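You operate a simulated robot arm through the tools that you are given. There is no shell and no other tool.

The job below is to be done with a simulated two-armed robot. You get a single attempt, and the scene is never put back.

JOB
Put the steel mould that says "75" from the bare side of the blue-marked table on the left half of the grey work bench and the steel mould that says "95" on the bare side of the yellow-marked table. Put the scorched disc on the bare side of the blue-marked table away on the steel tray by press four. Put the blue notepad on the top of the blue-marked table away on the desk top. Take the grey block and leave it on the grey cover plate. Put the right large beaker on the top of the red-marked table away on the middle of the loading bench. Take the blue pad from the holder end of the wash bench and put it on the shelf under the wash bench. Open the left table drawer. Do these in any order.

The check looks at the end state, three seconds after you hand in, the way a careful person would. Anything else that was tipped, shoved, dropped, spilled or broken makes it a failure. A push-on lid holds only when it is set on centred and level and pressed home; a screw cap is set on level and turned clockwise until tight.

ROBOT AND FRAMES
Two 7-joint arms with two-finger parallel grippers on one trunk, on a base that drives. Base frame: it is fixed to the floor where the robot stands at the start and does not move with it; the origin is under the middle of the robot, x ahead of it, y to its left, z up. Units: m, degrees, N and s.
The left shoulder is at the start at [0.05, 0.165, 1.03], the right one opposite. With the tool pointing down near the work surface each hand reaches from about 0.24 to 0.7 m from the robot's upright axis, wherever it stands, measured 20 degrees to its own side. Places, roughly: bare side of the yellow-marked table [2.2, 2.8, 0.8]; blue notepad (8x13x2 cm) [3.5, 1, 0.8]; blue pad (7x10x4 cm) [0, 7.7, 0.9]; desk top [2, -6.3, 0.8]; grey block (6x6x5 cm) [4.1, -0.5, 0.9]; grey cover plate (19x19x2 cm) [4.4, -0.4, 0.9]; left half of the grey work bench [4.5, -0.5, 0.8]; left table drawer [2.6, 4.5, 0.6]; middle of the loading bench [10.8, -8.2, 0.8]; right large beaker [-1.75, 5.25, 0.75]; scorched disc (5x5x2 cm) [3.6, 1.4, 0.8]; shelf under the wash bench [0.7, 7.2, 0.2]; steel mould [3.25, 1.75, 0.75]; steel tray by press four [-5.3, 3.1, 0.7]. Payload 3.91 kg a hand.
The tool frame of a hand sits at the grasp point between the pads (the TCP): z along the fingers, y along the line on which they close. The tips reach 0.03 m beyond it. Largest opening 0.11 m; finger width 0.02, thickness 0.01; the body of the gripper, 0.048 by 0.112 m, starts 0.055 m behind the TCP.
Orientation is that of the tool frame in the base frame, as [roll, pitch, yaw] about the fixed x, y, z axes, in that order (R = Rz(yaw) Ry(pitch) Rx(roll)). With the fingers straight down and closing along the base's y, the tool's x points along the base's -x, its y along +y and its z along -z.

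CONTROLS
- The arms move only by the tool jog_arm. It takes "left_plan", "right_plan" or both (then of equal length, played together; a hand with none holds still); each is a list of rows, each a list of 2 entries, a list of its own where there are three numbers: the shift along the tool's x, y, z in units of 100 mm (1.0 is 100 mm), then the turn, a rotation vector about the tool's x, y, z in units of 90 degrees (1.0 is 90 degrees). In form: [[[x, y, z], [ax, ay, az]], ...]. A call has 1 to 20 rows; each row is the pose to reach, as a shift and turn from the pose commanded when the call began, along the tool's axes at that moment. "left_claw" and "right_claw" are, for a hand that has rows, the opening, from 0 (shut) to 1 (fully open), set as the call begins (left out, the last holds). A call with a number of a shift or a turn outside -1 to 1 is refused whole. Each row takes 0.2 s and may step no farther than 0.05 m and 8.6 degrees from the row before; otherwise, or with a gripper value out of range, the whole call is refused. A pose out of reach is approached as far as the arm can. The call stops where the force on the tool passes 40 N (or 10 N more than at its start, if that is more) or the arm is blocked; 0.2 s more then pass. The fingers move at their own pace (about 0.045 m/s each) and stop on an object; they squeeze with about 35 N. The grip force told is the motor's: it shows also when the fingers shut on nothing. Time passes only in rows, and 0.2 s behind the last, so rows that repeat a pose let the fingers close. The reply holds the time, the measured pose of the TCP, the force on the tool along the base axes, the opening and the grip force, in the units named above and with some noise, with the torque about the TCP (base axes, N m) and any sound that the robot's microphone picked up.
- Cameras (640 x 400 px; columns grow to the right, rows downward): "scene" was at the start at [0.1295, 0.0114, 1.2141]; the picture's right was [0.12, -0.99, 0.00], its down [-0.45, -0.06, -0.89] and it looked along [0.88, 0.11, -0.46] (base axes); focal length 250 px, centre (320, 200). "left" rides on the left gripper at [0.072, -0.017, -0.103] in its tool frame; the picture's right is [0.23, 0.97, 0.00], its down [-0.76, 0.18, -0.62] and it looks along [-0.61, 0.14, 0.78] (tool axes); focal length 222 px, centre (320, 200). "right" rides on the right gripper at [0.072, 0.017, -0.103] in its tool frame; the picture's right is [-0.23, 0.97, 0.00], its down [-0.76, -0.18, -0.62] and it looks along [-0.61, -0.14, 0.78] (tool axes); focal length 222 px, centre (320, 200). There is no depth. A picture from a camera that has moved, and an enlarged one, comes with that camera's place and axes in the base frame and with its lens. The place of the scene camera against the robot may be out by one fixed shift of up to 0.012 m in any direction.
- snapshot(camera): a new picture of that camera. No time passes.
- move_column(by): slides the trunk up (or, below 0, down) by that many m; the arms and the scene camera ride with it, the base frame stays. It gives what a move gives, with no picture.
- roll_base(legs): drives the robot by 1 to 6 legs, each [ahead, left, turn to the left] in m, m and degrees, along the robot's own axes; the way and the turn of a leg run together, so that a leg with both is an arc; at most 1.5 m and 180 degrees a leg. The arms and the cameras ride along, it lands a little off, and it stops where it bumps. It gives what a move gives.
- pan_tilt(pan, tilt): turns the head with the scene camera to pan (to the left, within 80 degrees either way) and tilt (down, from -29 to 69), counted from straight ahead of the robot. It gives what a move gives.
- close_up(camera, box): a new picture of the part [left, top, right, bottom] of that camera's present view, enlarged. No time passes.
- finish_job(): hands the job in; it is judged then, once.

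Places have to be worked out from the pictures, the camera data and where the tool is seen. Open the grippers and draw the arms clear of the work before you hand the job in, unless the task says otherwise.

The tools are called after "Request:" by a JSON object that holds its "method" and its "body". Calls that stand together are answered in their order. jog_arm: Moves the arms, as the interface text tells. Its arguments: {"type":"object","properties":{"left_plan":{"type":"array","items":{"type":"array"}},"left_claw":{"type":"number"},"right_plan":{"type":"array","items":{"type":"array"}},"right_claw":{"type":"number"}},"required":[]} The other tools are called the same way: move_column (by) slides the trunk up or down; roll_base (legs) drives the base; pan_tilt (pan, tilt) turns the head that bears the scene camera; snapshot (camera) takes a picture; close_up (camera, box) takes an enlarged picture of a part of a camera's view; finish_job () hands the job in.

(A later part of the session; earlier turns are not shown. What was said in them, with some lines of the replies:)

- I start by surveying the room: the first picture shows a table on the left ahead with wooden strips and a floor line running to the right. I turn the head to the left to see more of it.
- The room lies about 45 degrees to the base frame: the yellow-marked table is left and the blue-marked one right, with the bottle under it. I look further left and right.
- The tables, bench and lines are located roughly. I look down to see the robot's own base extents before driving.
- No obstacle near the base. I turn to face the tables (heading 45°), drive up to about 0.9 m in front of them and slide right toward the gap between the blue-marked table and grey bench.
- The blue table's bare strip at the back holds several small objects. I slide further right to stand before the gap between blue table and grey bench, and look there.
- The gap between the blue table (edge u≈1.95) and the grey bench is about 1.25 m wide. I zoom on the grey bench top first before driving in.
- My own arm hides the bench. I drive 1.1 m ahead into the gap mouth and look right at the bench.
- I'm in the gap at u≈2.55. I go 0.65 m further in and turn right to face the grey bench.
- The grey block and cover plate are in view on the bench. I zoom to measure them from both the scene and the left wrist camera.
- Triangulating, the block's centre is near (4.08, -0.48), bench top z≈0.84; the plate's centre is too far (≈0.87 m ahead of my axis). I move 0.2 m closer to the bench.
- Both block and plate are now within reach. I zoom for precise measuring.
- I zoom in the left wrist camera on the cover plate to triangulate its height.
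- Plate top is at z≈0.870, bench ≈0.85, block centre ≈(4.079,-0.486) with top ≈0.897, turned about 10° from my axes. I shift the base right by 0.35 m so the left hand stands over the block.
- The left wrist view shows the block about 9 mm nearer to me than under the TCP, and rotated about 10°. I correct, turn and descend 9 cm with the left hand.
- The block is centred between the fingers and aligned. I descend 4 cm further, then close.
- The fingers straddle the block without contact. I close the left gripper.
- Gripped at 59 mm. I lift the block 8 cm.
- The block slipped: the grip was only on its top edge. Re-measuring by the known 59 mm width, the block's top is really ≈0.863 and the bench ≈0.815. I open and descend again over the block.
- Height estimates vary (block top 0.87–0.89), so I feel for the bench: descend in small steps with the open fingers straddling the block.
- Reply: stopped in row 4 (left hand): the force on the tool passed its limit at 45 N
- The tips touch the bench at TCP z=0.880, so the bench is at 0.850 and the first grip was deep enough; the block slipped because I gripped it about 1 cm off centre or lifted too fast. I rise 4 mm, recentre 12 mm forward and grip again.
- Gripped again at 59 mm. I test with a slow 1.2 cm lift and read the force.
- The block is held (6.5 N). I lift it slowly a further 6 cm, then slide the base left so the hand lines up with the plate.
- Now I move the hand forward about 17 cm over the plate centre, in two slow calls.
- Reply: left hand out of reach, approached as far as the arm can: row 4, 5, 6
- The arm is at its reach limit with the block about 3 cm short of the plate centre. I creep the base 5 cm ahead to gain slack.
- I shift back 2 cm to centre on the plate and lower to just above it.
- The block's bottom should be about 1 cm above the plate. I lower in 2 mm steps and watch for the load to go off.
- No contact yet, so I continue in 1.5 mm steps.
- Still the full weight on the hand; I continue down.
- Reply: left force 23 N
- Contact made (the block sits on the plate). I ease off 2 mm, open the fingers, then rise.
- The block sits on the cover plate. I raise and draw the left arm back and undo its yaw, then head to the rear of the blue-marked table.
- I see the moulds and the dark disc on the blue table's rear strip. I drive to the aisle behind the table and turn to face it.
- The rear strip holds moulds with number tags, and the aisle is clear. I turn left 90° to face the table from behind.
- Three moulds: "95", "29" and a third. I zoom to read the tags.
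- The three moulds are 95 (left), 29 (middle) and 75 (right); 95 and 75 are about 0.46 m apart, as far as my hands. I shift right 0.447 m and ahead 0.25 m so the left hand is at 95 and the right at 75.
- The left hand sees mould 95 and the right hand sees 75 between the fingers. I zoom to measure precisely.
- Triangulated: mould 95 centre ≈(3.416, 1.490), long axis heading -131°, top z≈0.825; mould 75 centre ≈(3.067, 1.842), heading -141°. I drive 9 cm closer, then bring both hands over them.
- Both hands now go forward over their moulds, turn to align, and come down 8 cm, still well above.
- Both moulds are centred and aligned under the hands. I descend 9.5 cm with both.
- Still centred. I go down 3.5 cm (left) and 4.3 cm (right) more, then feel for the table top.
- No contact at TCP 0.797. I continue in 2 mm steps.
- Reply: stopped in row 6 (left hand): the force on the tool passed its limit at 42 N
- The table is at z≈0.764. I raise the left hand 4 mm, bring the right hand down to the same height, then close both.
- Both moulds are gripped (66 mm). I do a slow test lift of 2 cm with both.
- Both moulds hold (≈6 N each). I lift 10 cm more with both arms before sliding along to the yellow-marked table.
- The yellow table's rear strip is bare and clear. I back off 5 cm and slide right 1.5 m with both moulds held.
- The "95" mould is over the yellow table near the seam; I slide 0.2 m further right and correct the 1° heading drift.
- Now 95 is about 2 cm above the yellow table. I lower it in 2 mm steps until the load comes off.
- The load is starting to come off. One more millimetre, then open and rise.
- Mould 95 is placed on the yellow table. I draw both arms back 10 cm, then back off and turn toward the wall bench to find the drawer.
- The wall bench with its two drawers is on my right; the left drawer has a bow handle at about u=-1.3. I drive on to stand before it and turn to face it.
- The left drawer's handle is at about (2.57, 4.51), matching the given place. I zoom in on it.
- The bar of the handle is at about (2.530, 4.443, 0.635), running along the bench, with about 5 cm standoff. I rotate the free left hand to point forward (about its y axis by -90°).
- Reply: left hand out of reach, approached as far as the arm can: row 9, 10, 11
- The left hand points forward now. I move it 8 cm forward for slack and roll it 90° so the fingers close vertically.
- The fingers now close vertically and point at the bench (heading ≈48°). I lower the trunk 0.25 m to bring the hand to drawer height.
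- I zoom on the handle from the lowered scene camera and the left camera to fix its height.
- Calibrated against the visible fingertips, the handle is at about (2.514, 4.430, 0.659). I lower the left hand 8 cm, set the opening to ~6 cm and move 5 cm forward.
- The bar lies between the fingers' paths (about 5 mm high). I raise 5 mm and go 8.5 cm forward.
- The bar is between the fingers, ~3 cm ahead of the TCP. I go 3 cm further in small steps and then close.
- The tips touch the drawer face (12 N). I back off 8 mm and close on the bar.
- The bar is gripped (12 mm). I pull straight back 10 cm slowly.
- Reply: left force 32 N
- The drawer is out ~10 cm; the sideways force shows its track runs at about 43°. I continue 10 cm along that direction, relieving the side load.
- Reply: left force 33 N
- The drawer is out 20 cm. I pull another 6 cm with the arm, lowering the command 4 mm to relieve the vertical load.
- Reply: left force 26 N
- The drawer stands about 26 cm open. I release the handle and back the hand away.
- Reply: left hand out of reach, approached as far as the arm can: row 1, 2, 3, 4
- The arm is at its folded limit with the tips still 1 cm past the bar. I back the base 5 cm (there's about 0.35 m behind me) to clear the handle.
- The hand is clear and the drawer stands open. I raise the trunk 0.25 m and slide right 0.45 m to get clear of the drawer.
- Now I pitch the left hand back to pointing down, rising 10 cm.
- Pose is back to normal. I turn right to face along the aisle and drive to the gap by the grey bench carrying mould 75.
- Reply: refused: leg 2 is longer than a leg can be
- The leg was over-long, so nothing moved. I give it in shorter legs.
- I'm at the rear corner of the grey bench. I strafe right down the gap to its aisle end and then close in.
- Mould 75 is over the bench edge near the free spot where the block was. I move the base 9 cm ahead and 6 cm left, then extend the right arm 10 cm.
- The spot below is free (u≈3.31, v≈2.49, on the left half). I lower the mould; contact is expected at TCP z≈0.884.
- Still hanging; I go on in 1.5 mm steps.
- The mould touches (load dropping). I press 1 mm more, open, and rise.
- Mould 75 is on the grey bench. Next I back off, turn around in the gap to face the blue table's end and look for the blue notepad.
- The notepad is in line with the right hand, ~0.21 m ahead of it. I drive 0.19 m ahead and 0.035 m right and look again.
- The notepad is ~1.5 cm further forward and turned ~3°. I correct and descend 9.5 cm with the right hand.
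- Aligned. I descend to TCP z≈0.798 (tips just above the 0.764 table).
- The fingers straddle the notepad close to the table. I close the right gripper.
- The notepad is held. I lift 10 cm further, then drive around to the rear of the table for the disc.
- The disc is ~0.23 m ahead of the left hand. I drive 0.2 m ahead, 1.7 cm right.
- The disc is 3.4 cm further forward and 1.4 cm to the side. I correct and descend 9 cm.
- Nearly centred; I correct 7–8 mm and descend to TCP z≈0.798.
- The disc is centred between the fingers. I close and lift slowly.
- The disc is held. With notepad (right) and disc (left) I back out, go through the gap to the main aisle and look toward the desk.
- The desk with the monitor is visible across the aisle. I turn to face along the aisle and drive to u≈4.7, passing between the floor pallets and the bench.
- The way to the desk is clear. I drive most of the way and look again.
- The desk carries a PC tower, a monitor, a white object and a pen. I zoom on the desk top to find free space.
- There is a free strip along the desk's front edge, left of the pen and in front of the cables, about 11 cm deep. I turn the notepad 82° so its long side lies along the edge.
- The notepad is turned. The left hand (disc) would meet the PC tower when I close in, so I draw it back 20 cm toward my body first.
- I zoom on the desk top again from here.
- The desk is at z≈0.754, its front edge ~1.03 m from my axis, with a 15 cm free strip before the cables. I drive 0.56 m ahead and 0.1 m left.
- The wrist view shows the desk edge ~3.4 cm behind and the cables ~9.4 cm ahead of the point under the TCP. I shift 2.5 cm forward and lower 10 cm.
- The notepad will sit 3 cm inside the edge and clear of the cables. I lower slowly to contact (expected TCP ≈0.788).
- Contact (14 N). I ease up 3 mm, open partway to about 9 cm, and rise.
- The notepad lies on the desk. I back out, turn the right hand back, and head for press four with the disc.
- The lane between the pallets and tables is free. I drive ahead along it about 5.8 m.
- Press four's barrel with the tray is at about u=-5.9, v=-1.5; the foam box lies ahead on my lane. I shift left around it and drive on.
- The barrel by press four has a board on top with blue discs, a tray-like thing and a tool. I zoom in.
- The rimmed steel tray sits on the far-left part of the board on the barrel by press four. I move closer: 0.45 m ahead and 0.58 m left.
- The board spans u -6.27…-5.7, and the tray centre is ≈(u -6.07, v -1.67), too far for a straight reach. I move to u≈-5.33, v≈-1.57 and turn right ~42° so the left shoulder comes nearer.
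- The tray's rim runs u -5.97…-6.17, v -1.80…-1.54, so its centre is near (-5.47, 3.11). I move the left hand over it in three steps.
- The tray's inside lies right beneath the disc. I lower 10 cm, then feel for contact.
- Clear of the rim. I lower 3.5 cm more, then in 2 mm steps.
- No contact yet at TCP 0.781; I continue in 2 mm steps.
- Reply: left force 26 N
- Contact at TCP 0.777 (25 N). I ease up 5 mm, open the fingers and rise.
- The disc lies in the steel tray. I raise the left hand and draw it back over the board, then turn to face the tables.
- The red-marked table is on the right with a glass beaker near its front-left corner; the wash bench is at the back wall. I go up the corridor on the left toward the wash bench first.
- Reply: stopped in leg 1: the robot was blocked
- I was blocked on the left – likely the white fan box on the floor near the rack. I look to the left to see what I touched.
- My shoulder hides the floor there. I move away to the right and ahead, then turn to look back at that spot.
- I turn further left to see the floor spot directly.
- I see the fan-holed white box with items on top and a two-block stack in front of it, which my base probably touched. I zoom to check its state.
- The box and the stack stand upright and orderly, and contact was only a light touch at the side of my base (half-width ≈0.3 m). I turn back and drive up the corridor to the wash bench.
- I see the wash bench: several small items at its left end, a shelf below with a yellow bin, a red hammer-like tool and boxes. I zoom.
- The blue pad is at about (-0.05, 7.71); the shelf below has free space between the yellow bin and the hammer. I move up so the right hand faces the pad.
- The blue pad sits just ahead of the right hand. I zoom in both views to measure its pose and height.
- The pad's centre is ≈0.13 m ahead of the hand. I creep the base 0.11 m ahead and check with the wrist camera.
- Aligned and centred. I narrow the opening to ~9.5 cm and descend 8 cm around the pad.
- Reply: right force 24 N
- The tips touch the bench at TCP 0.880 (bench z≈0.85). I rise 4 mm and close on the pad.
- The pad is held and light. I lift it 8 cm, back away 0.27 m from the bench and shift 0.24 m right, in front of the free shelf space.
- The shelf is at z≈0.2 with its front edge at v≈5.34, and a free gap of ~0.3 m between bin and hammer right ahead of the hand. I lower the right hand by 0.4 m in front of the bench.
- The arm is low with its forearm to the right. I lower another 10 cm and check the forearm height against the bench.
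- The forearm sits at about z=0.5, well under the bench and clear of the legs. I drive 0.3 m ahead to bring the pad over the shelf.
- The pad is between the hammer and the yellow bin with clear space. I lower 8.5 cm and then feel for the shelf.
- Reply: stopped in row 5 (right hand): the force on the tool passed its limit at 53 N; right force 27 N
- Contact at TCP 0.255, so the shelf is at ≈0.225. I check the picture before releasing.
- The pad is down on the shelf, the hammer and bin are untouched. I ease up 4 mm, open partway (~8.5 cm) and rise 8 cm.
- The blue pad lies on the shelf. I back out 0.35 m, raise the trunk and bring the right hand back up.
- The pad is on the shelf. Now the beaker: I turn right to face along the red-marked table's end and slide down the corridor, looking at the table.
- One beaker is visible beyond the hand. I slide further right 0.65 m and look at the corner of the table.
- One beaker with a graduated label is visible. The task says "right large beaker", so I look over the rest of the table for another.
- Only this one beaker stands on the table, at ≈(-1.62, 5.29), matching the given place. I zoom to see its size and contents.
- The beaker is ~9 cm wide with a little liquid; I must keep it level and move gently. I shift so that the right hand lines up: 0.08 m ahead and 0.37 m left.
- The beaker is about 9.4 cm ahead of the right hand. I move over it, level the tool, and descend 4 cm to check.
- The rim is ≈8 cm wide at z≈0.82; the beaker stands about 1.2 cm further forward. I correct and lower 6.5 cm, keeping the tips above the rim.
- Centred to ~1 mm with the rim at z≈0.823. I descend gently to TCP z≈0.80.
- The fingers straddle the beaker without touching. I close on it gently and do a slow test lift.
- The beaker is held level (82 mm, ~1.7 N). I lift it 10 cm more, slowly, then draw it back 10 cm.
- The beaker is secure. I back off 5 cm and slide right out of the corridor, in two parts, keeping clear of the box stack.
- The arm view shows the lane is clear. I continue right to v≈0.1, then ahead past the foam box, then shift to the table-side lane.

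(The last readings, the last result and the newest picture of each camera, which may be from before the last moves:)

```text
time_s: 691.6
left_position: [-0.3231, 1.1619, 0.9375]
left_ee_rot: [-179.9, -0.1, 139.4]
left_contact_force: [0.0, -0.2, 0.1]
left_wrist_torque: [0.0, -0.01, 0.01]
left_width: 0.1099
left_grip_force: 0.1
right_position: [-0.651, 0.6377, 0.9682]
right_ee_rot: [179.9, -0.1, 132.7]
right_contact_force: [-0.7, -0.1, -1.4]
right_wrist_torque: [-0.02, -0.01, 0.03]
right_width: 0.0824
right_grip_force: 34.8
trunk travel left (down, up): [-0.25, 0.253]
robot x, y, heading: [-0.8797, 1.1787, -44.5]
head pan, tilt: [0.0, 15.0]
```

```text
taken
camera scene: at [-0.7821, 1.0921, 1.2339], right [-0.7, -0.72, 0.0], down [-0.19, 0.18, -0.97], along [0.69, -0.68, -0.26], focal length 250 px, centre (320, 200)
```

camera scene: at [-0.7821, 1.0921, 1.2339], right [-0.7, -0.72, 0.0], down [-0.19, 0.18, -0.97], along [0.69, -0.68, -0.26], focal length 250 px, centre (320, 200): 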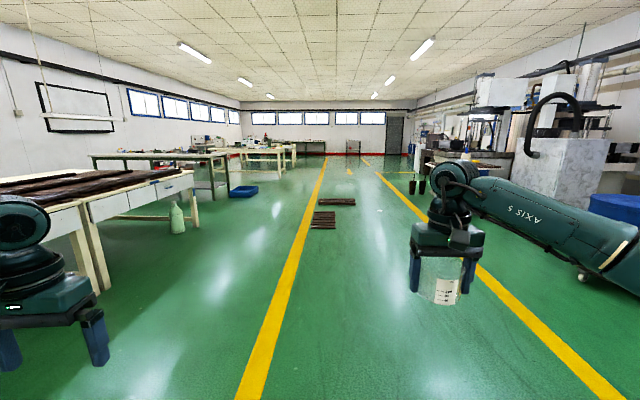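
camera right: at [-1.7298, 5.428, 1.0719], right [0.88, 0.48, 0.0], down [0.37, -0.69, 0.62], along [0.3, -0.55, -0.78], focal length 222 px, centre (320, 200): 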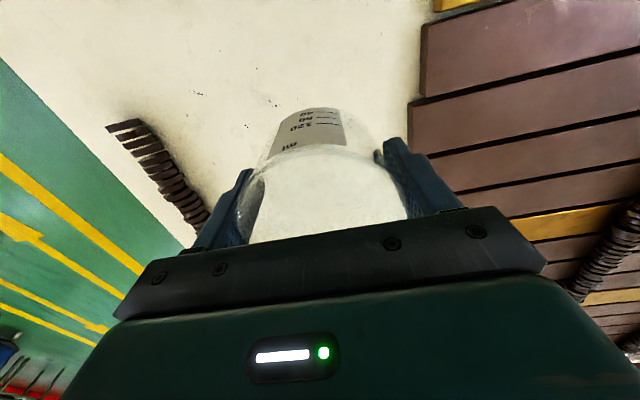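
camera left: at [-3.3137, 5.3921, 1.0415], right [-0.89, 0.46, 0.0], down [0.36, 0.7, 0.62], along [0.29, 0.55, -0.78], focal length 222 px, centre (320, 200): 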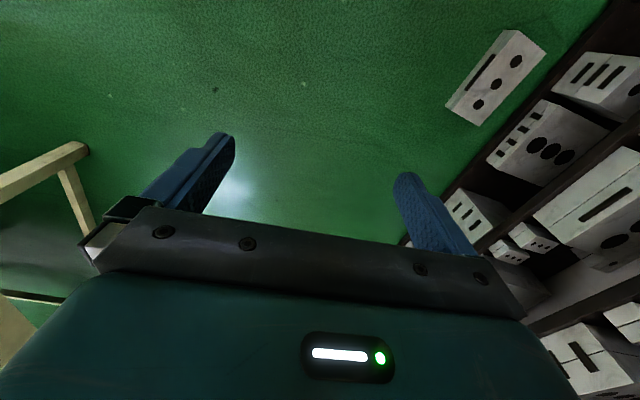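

The aisle ahead is clear on the left of the yellow line. I shift left 0.8 m to that lane and drive ahead.

Request:
{"method": "roll_base", "body": {"legs": [[0.6, 0.8, -0.3], [1.4, 0, 0], [1.4, 0, 0], [1.4, 0, 0], [1.3, 0, 0]]}}

Request:
{"method": "snapshot", "body": {"camera": "scene"}}

```text
time_s: 725.0
left_position: [4.7229, -2.3558, 0.936]
left_ee_rot: [-179.9, -0.1, 142.8]
left_contact_force: [0.1, -0.2, 0.1]
left_wrist_torque: [0.02, -0.01, -0.05]
left_width: 0.1098
left_grip_force: 0.1
right_position: [4.4262, -2.8973, 0.9667]
right_ee_rot: [179.9, 0.0, 136.1]
right_contact_force: [-0.6, 0.3, -0.8]
right_wrist_torque: [-0.01, -0.01, -0.03]
right_width: 0.0822
right_grip_force: 35.1
trunk travel left (down, up): [-0.25, 0.253]
robot x, y, heading: [4.1632, -2.378, -40.9]
head pan, tilt: [0.0, 15.0]
```

```text
taken
camera scene: at [4.2687, -2.453, 1.2339], right [-0.65, -0.76, 0.0], down [-0.2, 0.17, -0.97], along [0.73, -0.63, -0.26], focal length 250 px, centre (320, 200)
```

scene: 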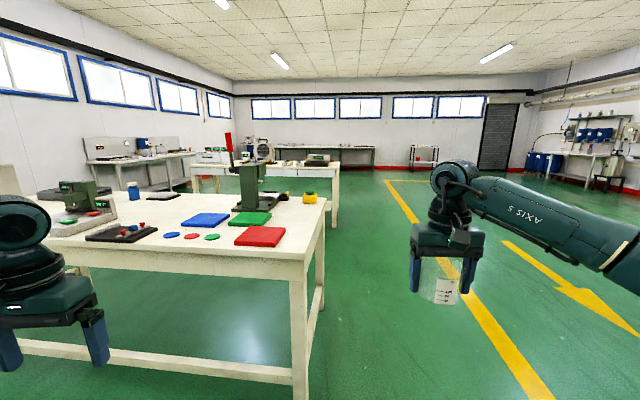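

A table stands ahead on the left. I correct my heading to -45°, shift right 0.8 m to clear it, and drive on toward the far loading bench.

Request:
{"method": "roll_base", "body": {"legs": [[0.05, -0.8, -4.1], [1.4, 0, 0], [1.4, 0, 0], [1.4, 0, 0]]}}

Request:
{"method": "snapshot", "body": {"camera": "scene"}}

```text
time_s: 752.3
left_position: [7.232, -5.974, 0.9373]
left_ee_rot: [-179.9, -0.1, 138.9]
left_contact_force: [-1.1, -0.4, 0.7]
left_wrist_torque: [0.0, 0.03, -0.03]
left_width: 0.11
left_grip_force: 0.0
right_position: [6.901, -6.4961, 0.9674]
right_ee_rot: [180.0, 0.0, 132.3]
right_contact_force: [0.6, 0.6, -2.1]
right_wrist_torque: [-0.01, 0.03, 0.01]
right_width: 0.0823
right_grip_force: 34.8
trunk travel left (down, up): [-0.25, 0.253]
robot x, y, heading: [6.6747, -5.9543, -44.2]
head pan, tilt: [0.0, 15.0]
```

```text
taken
camera scene: at [6.7727, -6.0416, 1.2339], right [-0.7, -0.71, 0.0], down [-0.18, 0.18, -0.97], along [0.69, -0.68, -0.26], focal length 250 px, centre (320, 200)
```

scene: 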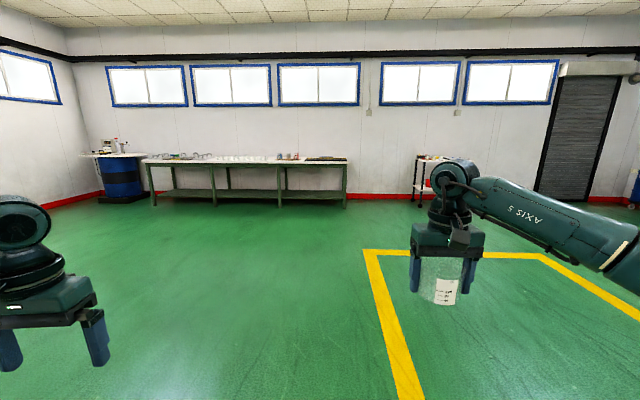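

The loading bench stands at the far wall with glassware on it. I zoom to see what's on its middle.

Request:
{"method": "close_up", "body": {"camera": "scene", "box": [130, 130, 370, 220]}}

```text
2.67 times, centred on (250, 175) of scene
camera zoom: at [6.7727, -6.0416, 1.2339], right [-0.7, -0.71, 0.0], down [-0.18, 0.18, -0.97], along [0.69, -0.68, -0.26], focal length 666 px, centre (507, 267)
```

zoom: 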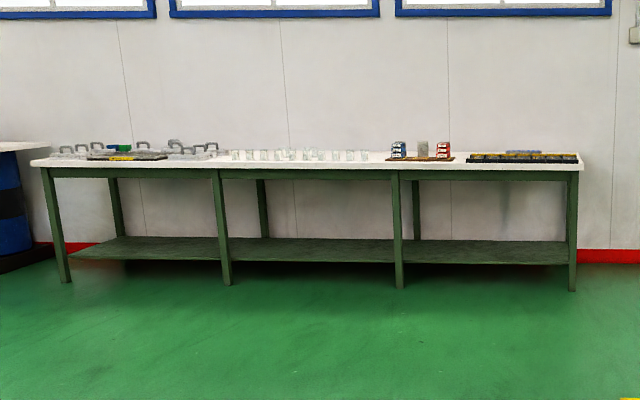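

The middle of the bench holds a row of small glasses; I need to see the free space close up. I drive on toward it.

Request:
{"method": "roll_base", "body": {"legs": [[1.35, 0, -0.8], [0.9, 0.76, 0], [0.85, 0.76, 0]]}}

Request:
{"method": "pan_tilt", "body": {"pan": 0, "tilt": 25}}

Request:
{"method": "snapshot", "body": {"camera": "scene"}}

Request:
{"method": "close_up", "body": {"camera": "scene", "box": [140, 110, 500, 220]}}

```text
time_s: 772.5
left_position: [10.4695, -7.2409, 0.9367]
left_ee_rot: [-179.9, -0.1, 136.3]
left_contact_force: [-0.2, 0.0, -0.1]
left_wrist_torque: [-0.01, 0.0, -0.02]
left_width: 0.1102
left_grip_force: 0.0
right_position: [10.1136, -7.7454, 0.9685]
right_ee_rot: [179.8, 0.0, 129.7]
right_contact_force: [0.6, -0.1, -2.1]
right_wrist_torque: [0.02, 0.0, 0.05]
right_width: 0.0822
right_grip_force: 34.9
trunk travel left (down, up): [-0.25, 0.253]
robot x, y, heading: [9.9159, -7.1985, -47.0]
head pan, tilt: [0.0, 15.0]
```

```text
time_s: 773.2
left_position: [10.4699, -7.2407, 0.9376]
left_ee_rot: [-179.9, -0.1, 136.4]
left_contact_force: [-0.4, 0.8, 0.2]
left_wrist_torque: [-0.02, 0.01, 0.0]
left_width: 0.1101
left_grip_force: 0.1
right_position: [10.1149, -7.746, 0.9686]
right_ee_rot: [179.9, 0.0, 129.8]
right_contact_force: [0.4, 0.6, -1.1]
right_wrist_torque: [-0.01, 0.01, 0.0]
right_width: 0.0821
right_grip_force: 34.5
trunk travel left (down, up): [-0.25, 0.253]
robot x, y, heading: [9.9106, -7.1961, -47.3]
head pan, tilt: [0.0, 25.0]
```

```text
taken
camera scene: at [10.0069, -7.2856, 1.2178], right [-0.73, -0.68, 0.0], down [-0.29, 0.31, -0.91], along [0.62, -0.67, -0.42], focal length 250 px, centre (320, 200)
```

scene: 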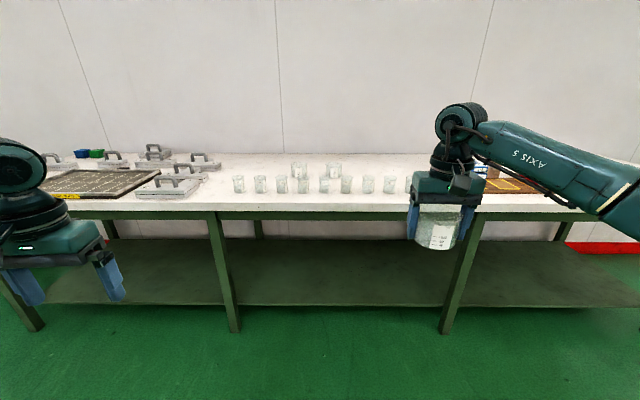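

```text
1.78 times, centred on (320, 165) of scene
camera zoom: at [10.0069, -7.2856, 1.2178], right [-0.73, -0.68, 0.0], down [-0.29, 0.31, -0.91], along [0.62, -0.67, -0.42], focal length 444 px, centre (320, 262)
```

zoom: 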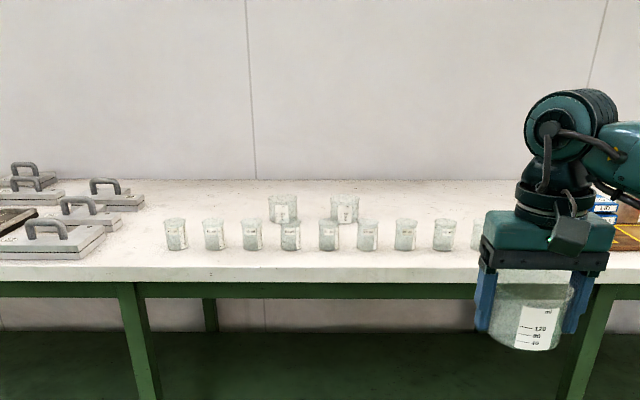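

The middle of the bench has a front row of small beakers and a second row with two large ones; the free spot is in the second row to the right of them. I raise the empty left hand, straighten my heading and approach part-way.

Request:
{"method": "jog_arm", "body": {"left_plan": [[[0.1, 0, -0.3], [0, 0, 0]], [[0.2, 0, -0.6], [0, 0, 0]], [[0.3, 0, -0.9], [0, 0, 0]], [[0.3, 0, -1.0], [0, 0, 0]]]}}

Request:
{"method": "roll_base", "body": {"legs": [[0, 0, 2.3], [0.35, 0, 0]]}}

Request:
{"method": "pan_tilt", "body": {"pan": -10, "tilt": 35}}

Request:
{"method": "snapshot", "body": {"camera": "scene"}}

Request:
{"method": "close_up", "body": {"camera": "scene", "box": [180, 80, 500, 240]}}

```text
time_s: 774.2
left_position: [10.4494, -7.2191, 1.0371]
left_ee_rot: [-179.9, -0.2, 136.3]
left_contact_force: [-0.1, -0.5, -0.4]
left_wrist_torque: [0.03, -0.01, -0.01]
left_width: 0.11
left_grip_force: 0.1
right_position: [10.1145, -7.746, 0.9672]
right_ee_rot: [179.9, 0.0, 129.8]
right_contact_force: [-0.3, 0.2, -1.8]
right_wrist_torque: [-0.01, -0.02, 0.0]
right_width: 0.0823
right_grip_force: 34.9
trunk travel left (down, up): [-0.25, 0.253]
robot x, y, heading: [9.9157, -7.1928, -47.3]
head pan, tilt: [0.0, 25.0]
```

```text
time_s: 776.9
left_position: [10.6977, -7.4456, 1.0375]
left_ee_rot: [-179.9, -0.1, 138.7]
left_contact_force: [0.9, -0.2, 0.0]
left_wrist_torque: [0.01, 0.01, 0.0]
left_width: 0.11
left_grip_force: 0.1
right_position: [10.3858, -7.986, 0.9679]
right_ee_rot: [179.9, 0.0, 132.1]
right_contact_force: [-0.7, -0.1, -1.7]
right_wrist_torque: [0.03, 0.01, 0.0]
right_width: 0.0824
right_grip_force: 35.3
trunk travel left (down, up): [-0.25, 0.253]
robot x, y, heading: [10.1632, -7.4481, -45.1]
head pan, tilt: [0.0, 25.0]
```

```text
time_s: 777.6
left_position: [10.6985, -7.4452, 1.0372]
left_ee_rot: [-179.9, -0.1, 138.7]
left_contact_force: [0.3, -0.3, 0.4]
left_wrist_torque: [0.01, 0.01, -0.02]
left_width: 0.1102
left_grip_force: 0.0
right_position: [10.3867, -7.9858, 0.9668]
right_ee_rot: [179.8, 0.0, 132.1]
right_contact_force: [0.1, -0.4, -1.9]
right_wrist_torque: [0.01, -0.01, 0.02]
right_width: 0.0823
right_grip_force: 34.5
trunk travel left (down, up): [-0.25, 0.253]
robot x, y, heading: [10.1643, -7.4472, -45.0]
head pan, tilt: [-10.0, 35.0]
```

```text
taken
camera scene: at [10.2451, -7.5375, 1.202], right [-0.82, -0.58, 0.0], down [-0.33, 0.47, -0.82], along [0.47, -0.67, -0.57], focal length 250 px, centre (320, 200)
```

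scene: 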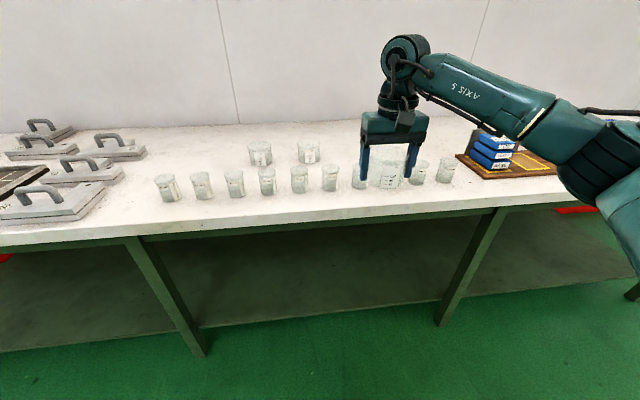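

```text
2.00 times, centred on (340, 160) of scene
camera zoom: at [10.2451, -7.5375, 1.202], right [-0.82, -0.58, 0.0], down [-0.33, 0.47, -0.82], along [0.47, -0.67, -0.57], focal length 500 px, centre (280, 280)
```

zoom: 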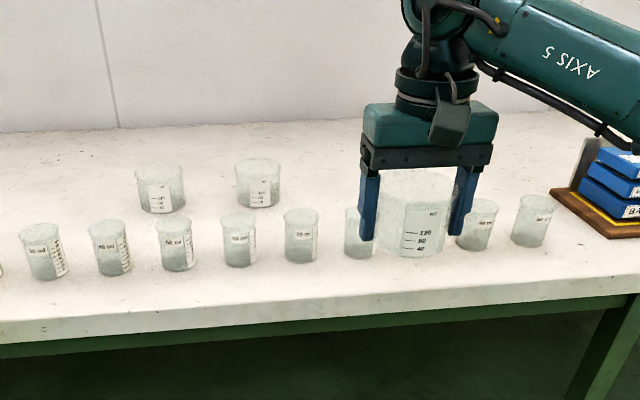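

The spot to the right of the two large beakers is at about (10.66, -8.39), behind the front row. I approach 0.32 m ahead and 7.5 cm right with the beaker held above the small ones.

Request:
{"method": "roll_base", "body": {"legs": [[0.32, -0.075, 0]]}}

Request:
{"method": "snapshot", "body": {"camera": "scene"}}

Request:
{"method": "snapshot", "body": {"camera": "right"}}

```text
time_s: 779.8
left_position: [10.8716, -7.7191, 1.037]
left_ee_rot: [-179.9, 0.0, 139.1]
left_contact_force: [0.3, 0.5, -0.2]
left_wrist_torque: [-0.01, 0.01, -0.01]
left_width: 0.1098
left_grip_force: 0.1
right_position: [10.5638, -8.2625, 0.9684]
right_ee_rot: [179.9, 0.1, 132.6]
right_contact_force: [-1.1, 0.1, -1.1]
right_wrist_torque: [0.02, 0.01, 0.0]
right_width: 0.082
right_grip_force: 35.4
trunk travel left (down, up): [-0.25, 0.253]
robot x, y, heading: [10.3355, -7.7203, -44.8]
head pan, tilt: [-10.0, 35.0]
```

```text
taken
camera scene: at [10.4188, -7.8139, 1.2019], right [-0.81, -0.58, 0.0], down [-0.33, 0.47, -0.82], along [0.48, -0.67, -0.57], focal length 250 px, centre (320, 200)
```

scene: 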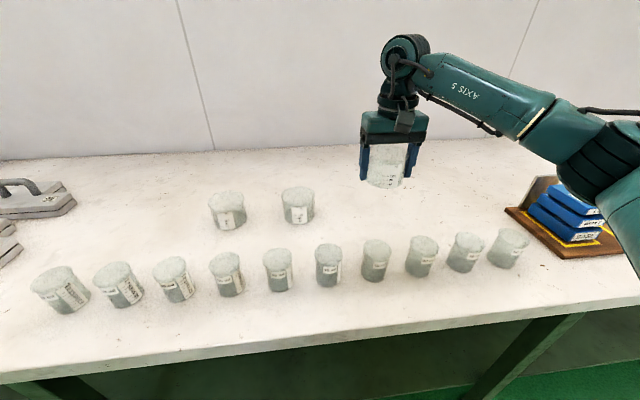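

```text
taken
camera right: at [10.5275, -8.1966, 1.0717], right [0.87, 0.49, 0.0], down [0.38, -0.68, 0.62], along [0.31, -0.54, -0.78], focal length 222 px, centre (320, 200)
```

right: 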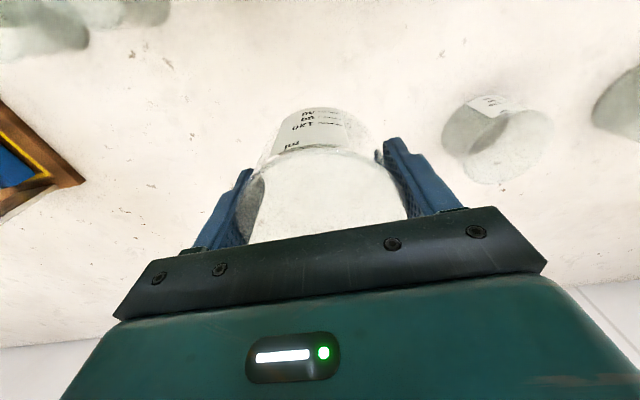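

From the wrist view the neighbouring large beaker is at u≈13.39, v≈1.81 and the bench is at z≈0.80. I go 7 cm further forward slowly, then lower 9 cm.

Request:
{"method": "jog_arm", "body": {"right_plan": [[[-0.05, 0, 0], [0, 0, 0]], [[-0.15, 0, 0], [0, 0, 0]], [[-0.27, 0, 0], [0, 0, 0]], [[-0.39, 0, 0], [0, 0, 0]], [[-0.51, 0, 0], [0, 0, 0]], [[-0.62, 0, 0], [0, 0, 0]], [[-0.7, 0, 0], [0, 0, 0]], [[-0.7, 0, 0], [0, 0, 0]]]}}

Request:
{"method": "jog_arm", "body": {"right_plan": [[[0, 0, 0.05], [0, 0, 0]], [[0, 0, 0.13], [0, 0, 0]], [[0, 0, 0.22], [0, 0, 0]], [[0, 0, 0.32], [0, 0, 0]], [[0, 0, 0.42], [0, 0, 0]], [[0, 0, 0.52], [0, 0, 0]], [[0, 0, 0.62], [0, 0, 0]], [[0, 0, 0.71], [0, 0, 0]], [[0, 0, 0.79], [0, 0, 0]], [[0, 0, 0.85], [0, 0, 0]]]}}

Request:
{"method": "snapshot", "body": {"camera": "scene"}}

Request:
{"method": "snapshot", "body": {"camera": "right"}}

```text
time_s: 781.6
left_position: [10.8717, -7.7185, 1.0381]
left_ee_rot: [-179.9, 0.0, 139.0]
left_contact_force: [0.4, -0.3, 0.7]
left_wrist_torque: [-0.01, -0.01, 0.01]
left_width: 0.11
left_grip_force: 0.2
right_position: [10.6107, -8.3136, 0.9676]
right_ee_rot: [179.9, 0.2, 132.4]
right_contact_force: [-0.7, -0.1, -1.3]
right_wrist_torque: [-0.01, 0.02, 0.01]
right_width: 0.0823
right_grip_force: 35.4
trunk travel left (down, up): [-0.25, 0.253]
robot x, y, heading: [10.3372, -7.7204, -44.7]
head pan, tilt: [-10.0, 35.0]
```

```text
time_s: 783.8
left_position: [10.8722, -7.7188, 1.0375]
left_ee_rot: [-179.9, -0.1, 139.0]
left_contact_force: [0.3, 0.3, -0.1]
left_wrist_torque: [0.02, 0.01, -0.01]
left_width: 0.11
left_grip_force: 0.1
right_position: [10.6097, -8.3129, 0.8826]
right_ee_rot: [179.9, 0.0, 132.4]
right_contact_force: [0.3, 0.0, -1.3]
right_wrist_torque: [-0.01, 0.02, 0.02]
right_width: 0.0825
right_grip_force: 35.4
trunk travel left (down, up): [-0.25, 0.253]
robot x, y, heading: [10.3405, -7.7213, -44.2]
head pan, tilt: [-10.0, 35.0]
```

```text
taken
camera scene: at [10.4187, -7.8137, 1.2019], right [-0.81, -0.58, 0.0], down [-0.33, 0.47, -0.82], along [0.48, -0.67, -0.57], focal length 250 px, centre (320, 200)
```

scene: 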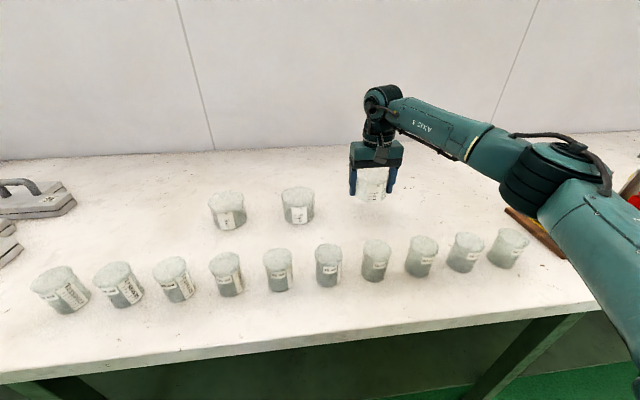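

```text
taken
camera right: at [10.5744, -8.2478, 0.9866], right [0.87, 0.49, 0.0], down [0.38, -0.68, 0.62], along [0.31, -0.54, -0.78], focal length 222 px, centre (320, 200)
```

right: 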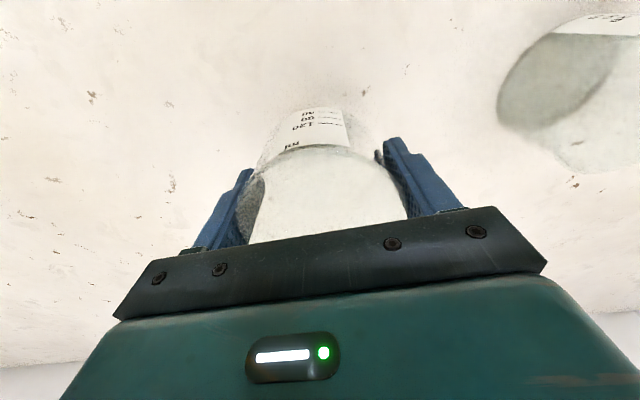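

The beaker hangs over the free spot. My elbow is near the tray with blue boxes on the right, so I check that before lowering further.

Request:
{"method": "pan_tilt", "body": {"pan": -45, "tilt": 30}}

Request:
{"method": "snapshot", "body": {"camera": "scene"}}

```text
time_s: 784.8
left_position: [10.8718, -7.7185, 1.0373]
left_ee_rot: [-179.9, 0.0, 139.0]
left_contact_force: [0.2, -0.2, -0.1]
left_wrist_torque: [0.03, 0.01, -0.01]
left_width: 0.1098
left_grip_force: 0.0
right_position: [10.6109, -8.3141, 0.8836]
right_ee_rot: [179.9, 0.1, 132.4]
right_contact_force: [0.7, -1.0, -1.2]
right_wrist_torque: [0.01, -0.03, -0.01]
right_width: 0.0818
right_grip_force: 35.2
trunk travel left (down, up): [-0.25, 0.253]
robot x, y, heading: [10.3359, -7.7236, -44.7]
head pan, tilt: [-45.0, 30.0]
```

```text
taken
camera scene: at [10.3684, -7.8324, 1.2097], right [-1.0, -0.01, 0.0], down [0.0, 0.5, -0.87], along [0.01, -0.87, -0.5], focal length 250 px, centre (320, 200)
```

scene: 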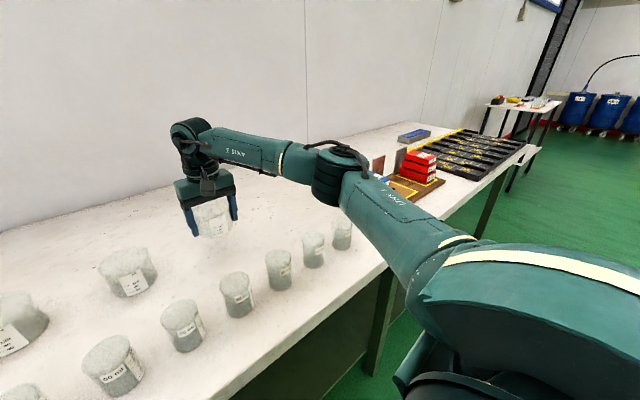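

The elbow is about 1 m high and ~15 cm away from the blue boxes: clear. I lower in small steps to contact.

Request:
{"method": "jog_arm", "body": {"right_plan": [[[0, 0, 0.06], [0, 0, 0]], [[0, 0, 0.14], [0, 0, 0]], [[0, 0, 0.22], [0, 0, 0]], [[0, 0, 0.28], [0, 0, 0]], [[0, 0, 0.32], [0, 0, 0]], [[0, 0, 0.34], [0, 0, 0]]]}}

```text
time_s: 786.2
left_position: [10.8733, -7.7188, 1.0369]
left_ee_rot: [-179.9, -0.1, 139.0]
left_contact_force: [-0.6, -0.1, 0.0]
left_wrist_torque: [0.02, -0.02, -0.02]
left_width: 0.11
left_grip_force: 0.0
right_position: [10.6087, -8.3115, 0.8485]
right_ee_rot: [180.0, 0.2, 132.5]
right_contact_force: [0.7, 0.2, -0.8]
right_wrist_torque: [-0.02, 0.01, 0.01]
right_width: 0.082
right_grip_force: 35.1
trunk travel left (down, up): [-0.25, 0.253]
robot x, y, heading: [10.3375, -7.7216, -44.5]
head pan, tilt: [-45.0, 30.0]
```

No contact yet at TCP 0.8485; I continue in 2 mm steps.

Request:
{"method": "jog_arm", "body": {"right_plan": [[[0, 0, 0.02], [0, 0, 0]], [[0, 0, 0.04], [0, 0, 0]], [[0, 0, 0.06], [0, 0, 0]], [[0, 0, 0.08], [0, 0, 0]]]}}

```text
time_s: 787.2
left_position: [10.8717, -7.7183, 1.0368]
left_ee_rot: [-179.8, -0.1, 139.0]
left_contact_force: [-1.4, 1.0, -0.5]
left_wrist_torque: [-0.02, 0.0, 0.0]
left_width: 0.1101
left_grip_force: 0.1
right_position: [10.6093, -8.3131, 0.8416]
right_ee_rot: [179.9, 0.1, 132.6]
right_contact_force: [-0.7, -0.1, -1.2]
right_wrist_torque: [0.02, 0.02, 0.01]
right_width: 0.0821
right_grip_force: 35.1
trunk travel left (down, up): [-0.25, 0.253]
robot x, y, heading: [10.3366, -7.7219, -44.4]
head pan, tilt: [-45.0, 30.0]
```

Still hanging; I go on in 2 mm steps.

Request:
{"method": "jog_arm", "body": {"right_plan": [[[0, 0, 0.02], [0, 0, 0]], [[0, 0, 0.04], [0, 0, 0]], [[0, 0, 0.06], [0, 0, 0]], [[0, 0, 0.08], [0, 0, 0]]]}}

Request:
{"method": "snapshot", "body": {"camera": "right"}}

```text
time_s: 788.2
left_position: [10.872, -7.7167, 1.038]
left_ee_rot: [-179.8, 0.0, 139.0]
left_contact_force: [0.6, -0.4, -0.6]
left_wrist_torque: [-0.02, -0.01, -0.01]
left_width: 0.1099
left_grip_force: 0.0
right_position: [10.6105, -8.3125, 0.8358]
right_ee_rot: [179.9, 0.2, 132.5]
right_contact_force: [-2.7, 2.8, 10.8]
right_wrist_torque: [0.26, 0.45, -0.05]
right_width: 0.0822
right_grip_force: 34.9
trunk travel left (down, up): [-0.25, 0.253]
robot x, y, heading: [10.3394, -7.7235, -44.4]
head pan, tilt: [-45.0, 30.0]
```

```text
taken
camera right: at [10.5743, -8.2481, 0.9393], right [0.87, 0.49, 0.0], down [0.38, -0.68, 0.63], along [0.31, -0.54, -0.78], focal length 222 px, centre (320, 200)
```

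right: 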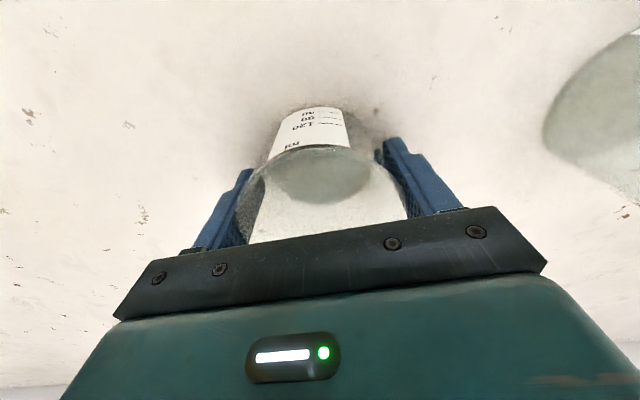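

Contact (≈11 N) at TCP 0.836. I ease off 1.5 mm, open the fingers, and rise straight up.

Request:
{"method": "jog_arm", "body": {"right_plan": [[[0, 0, -0.01], [0, 0, 0]], [[0, 0, -0.015], [0, 0, 0]]]}}

Request:
{"method": "jog_arm", "body": {"right_plan": [[[0, 0, 0], [0, 0, 0]], [[0, 0, 0], [0, 0, 0]], [[0, 0, 0], [0, 0, 0]], [[0, 0, 0], [0, 0, 0]], [[0, 0, -0.1], [0, 0, 0]], [[0, 0, -0.25], [0, 0, 0]], [[0, 0, -0.45], [0, 0, 0]], [[0, 0, -0.7], [0, 0, 0]], [[0, 0, -1.0], [0, 0, 0]]], "right_claw": 1.0}}

Request:
{"method": "snapshot", "body": {"camera": "right"}}

```text
time_s: 788.8
left_position: [10.8709, -7.7188, 1.0365]
left_ee_rot: [-179.9, -0.1, 139.0]
left_contact_force: [0.5, -0.1, -0.4]
left_wrist_torque: [-0.03, 0.02, 0.0]
left_width: 0.1098
left_grip_force: 0.0
right_position: [10.6107, -8.3123, 0.8353]
right_ee_rot: [-180.0, 0.3, 132.4]
right_contact_force: [1.6, -3.6, 10.4]
right_wrist_torque: [0.12, 0.22, 0.0]
right_width: 0.082
right_grip_force: 35.0
trunk travel left (down, up): [-0.25, 0.253]
robot x, y, heading: [10.3358, -7.7241, -44.4]
head pan, tilt: [-45.0, 30.0]
```

```text
time_s: 790.8
left_position: [10.8715, -7.7194, 1.0376]
left_ee_rot: [-179.9, -0.1, 138.9]
left_contact_force: [0.1, 0.3, -0.5]
left_wrist_torque: [0.01, 0.0, 0.02]
left_width: 0.1101
left_grip_force: 0.0
right_position: [10.6113, -8.3126, 0.9355]
right_ee_rot: [179.9, 0.1, 132.4]
right_contact_force: [0.5, -0.6, 0.8]
right_wrist_torque: [-0.02, -0.01, -0.01]
right_width: 0.1101
right_grip_force: 0.0
trunk travel left (down, up): [-0.25, 0.253]
robot x, y, heading: [10.3364, -7.7214, -44.6]
head pan, tilt: [-45.0, 30.0]
```

```text
taken
camera right: at [10.5757, -8.2465, 1.0388], right [0.87, 0.49, 0.0], down [0.38, -0.68, 0.62], along [0.31, -0.54, -0.78], focal length 222 px, centre (320, 200)
```

right: 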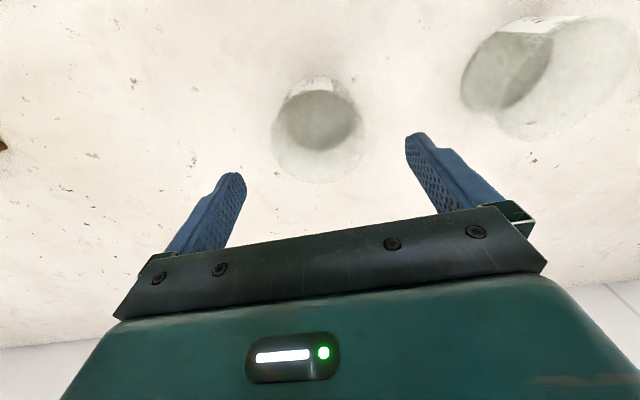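

The beaker stands upright next to the other large ones. I raise the right hand further and back away from the bench.

Request:
{"method": "jog_arm", "body": {"right_plan": [[[0, 0, -0.25], [0, 0, 0]], [[0.1, 0, -0.5], [0, 0, 0]], [[0.3, 0, -0.7], [0, 0, 0]], [[0.6, 0, -0.8], [0, 0, 0]], [[0.9, 0, -0.8], [0, 0, 0]]]}}

Request:
{"method": "roll_base", "body": {"legs": [[-0.6, 0, 0]]}}

Request:
{"method": "pan_tilt", "body": {"pan": 0, "tilt": 25}}

Request:
{"method": "close_up", "body": {"camera": "scene", "box": [140, 100, 500, 240]}}

```text
time_s: 792.0
left_position: [10.8723, -7.7182, 1.0363]
left_ee_rot: [180.0, -0.1, 139.0]
left_contact_force: [0.2, -0.4, -0.4]
left_wrist_torque: [-0.02, -0.03, 0.03]
left_width: 0.1104
left_grip_force: 0.0
right_position: [10.5478, -8.246, 1.0152]
right_ee_rot: [179.9, 0.1, 132.6]
right_contact_force: [0.3, 1.0, 1.0]
right_wrist_torque: [0.0, 0.03, -0.01]
right_width: 0.11
right_grip_force: 0.0
trunk travel left (down, up): [-0.25, 0.253]
robot x, y, heading: [10.3348, -7.7186, -44.5]
head pan, tilt: [-45.0, 30.0]
```

```text
time_s: 795.4
left_position: [10.4458, -7.2991, 1.0367]
left_ee_rot: [-179.8, 0.0, 139.2]
left_contact_force: [0.4, 0.1, -0.1]
left_wrist_torque: [0.0, -0.01, -0.01]
left_width: 0.1101
left_grip_force: 0.0
right_position: [10.1236, -7.8271, 1.0163]
right_ee_rot: [179.8, 0.1, 132.5]
right_contact_force: [0.3, 0.6, -0.4]
right_wrist_torque: [0.0, -0.02, 0.0]
right_width: 0.1101
right_grip_force: 0.0
trunk travel left (down, up): [-0.25, 0.253]
robot x, y, heading: [9.9142, -7.3047, -44.4]
head pan, tilt: [-45.0, 30.0]
```

```text
time_s: 796.5
left_position: [10.4464, -7.2982, 1.0376]
left_ee_rot: [-179.9, -0.1, 139.3]
left_contact_force: [-0.2, -0.9, 1.0]
left_wrist_torque: [0.01, -0.04, 0.03]
left_width: 0.1101
left_grip_force: 0.0
right_position: [10.1225, -7.8279, 1.0154]
right_ee_rot: [179.8, 0.1, 132.7]
right_contact_force: [0.7, -0.1, 0.4]
right_wrist_torque: [0.02, 0.02, -0.03]
right_width: 0.1098
right_grip_force: 0.1
trunk travel left (down, up): [-0.25, 0.253]
robot x, y, heading: [9.9109, -7.3025, -44.3]
head pan, tilt: [0.0, 25.0]
```

```text
1.78 times, centred on (320, 170) of scene
camera zoom: at [10.0072, -7.3886, 1.2177], right [-0.7, -0.72, 0.0], down [-0.3, 0.3, -0.91], along [0.65, -0.63, -0.42], focal length 444 px, centre (320, 253)
```

zoom: 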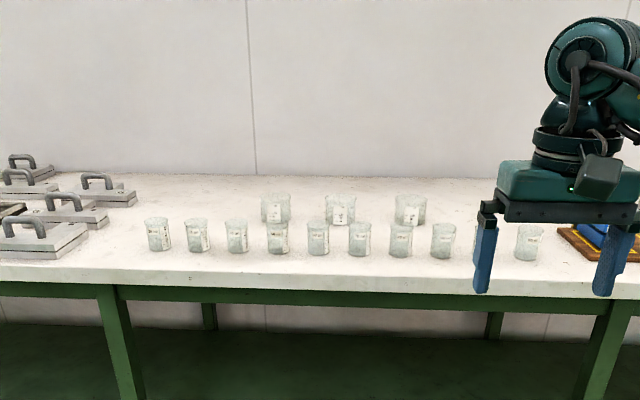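

All three large beakers stand in line, nothing is disturbed, both grippers are open and the arms are clear. All eight parts of the job are done, so I hand it in.

Request:
{"method": "finish_job", "body": {}}

```text
The job is handed in.
```

I did all eight parts of the job and handed it in; I don't have the result of the check yet.

| Part | What I did |
|---|---|
| Mould "75" | On the left half of the grey work bench |
| Mould "95" | On the bare side of the yellow-marked table |
| Scorched disc | In the steel tray on the barrel by press four |
| Blue notepad | On the desk top, at the front edge, clear of the cables |
| Grey block | On the grey cover plate |
| Beaker | In the middle of the loading bench, beside the two large ones already there |
| Blue pad | On the shelf under the wash bench, between the yellow bin and the hammer |
| Left table drawer | Pulled open about 26 cm |

A few things the check may pick up on:

- **Bumped stack:** my base was blocked for a moment against a two-block stack on the floor near the racks. It still stood upright afterwards, and going by earlier views it had moved little if at all, but I could not confirm that exactly.
- **Block slip:** the grey block slipped out of the grip on the first try and stayed on the bench. I gripped it again lower down and it held.
- **Which beaker:** you asked for the right large beaker, but I saw only one on the red-marked table, near the place you gave. I took that one and kept it level throughout, as it held some liquid.

At hand-in both grippers were open and both arms were clear of the work.
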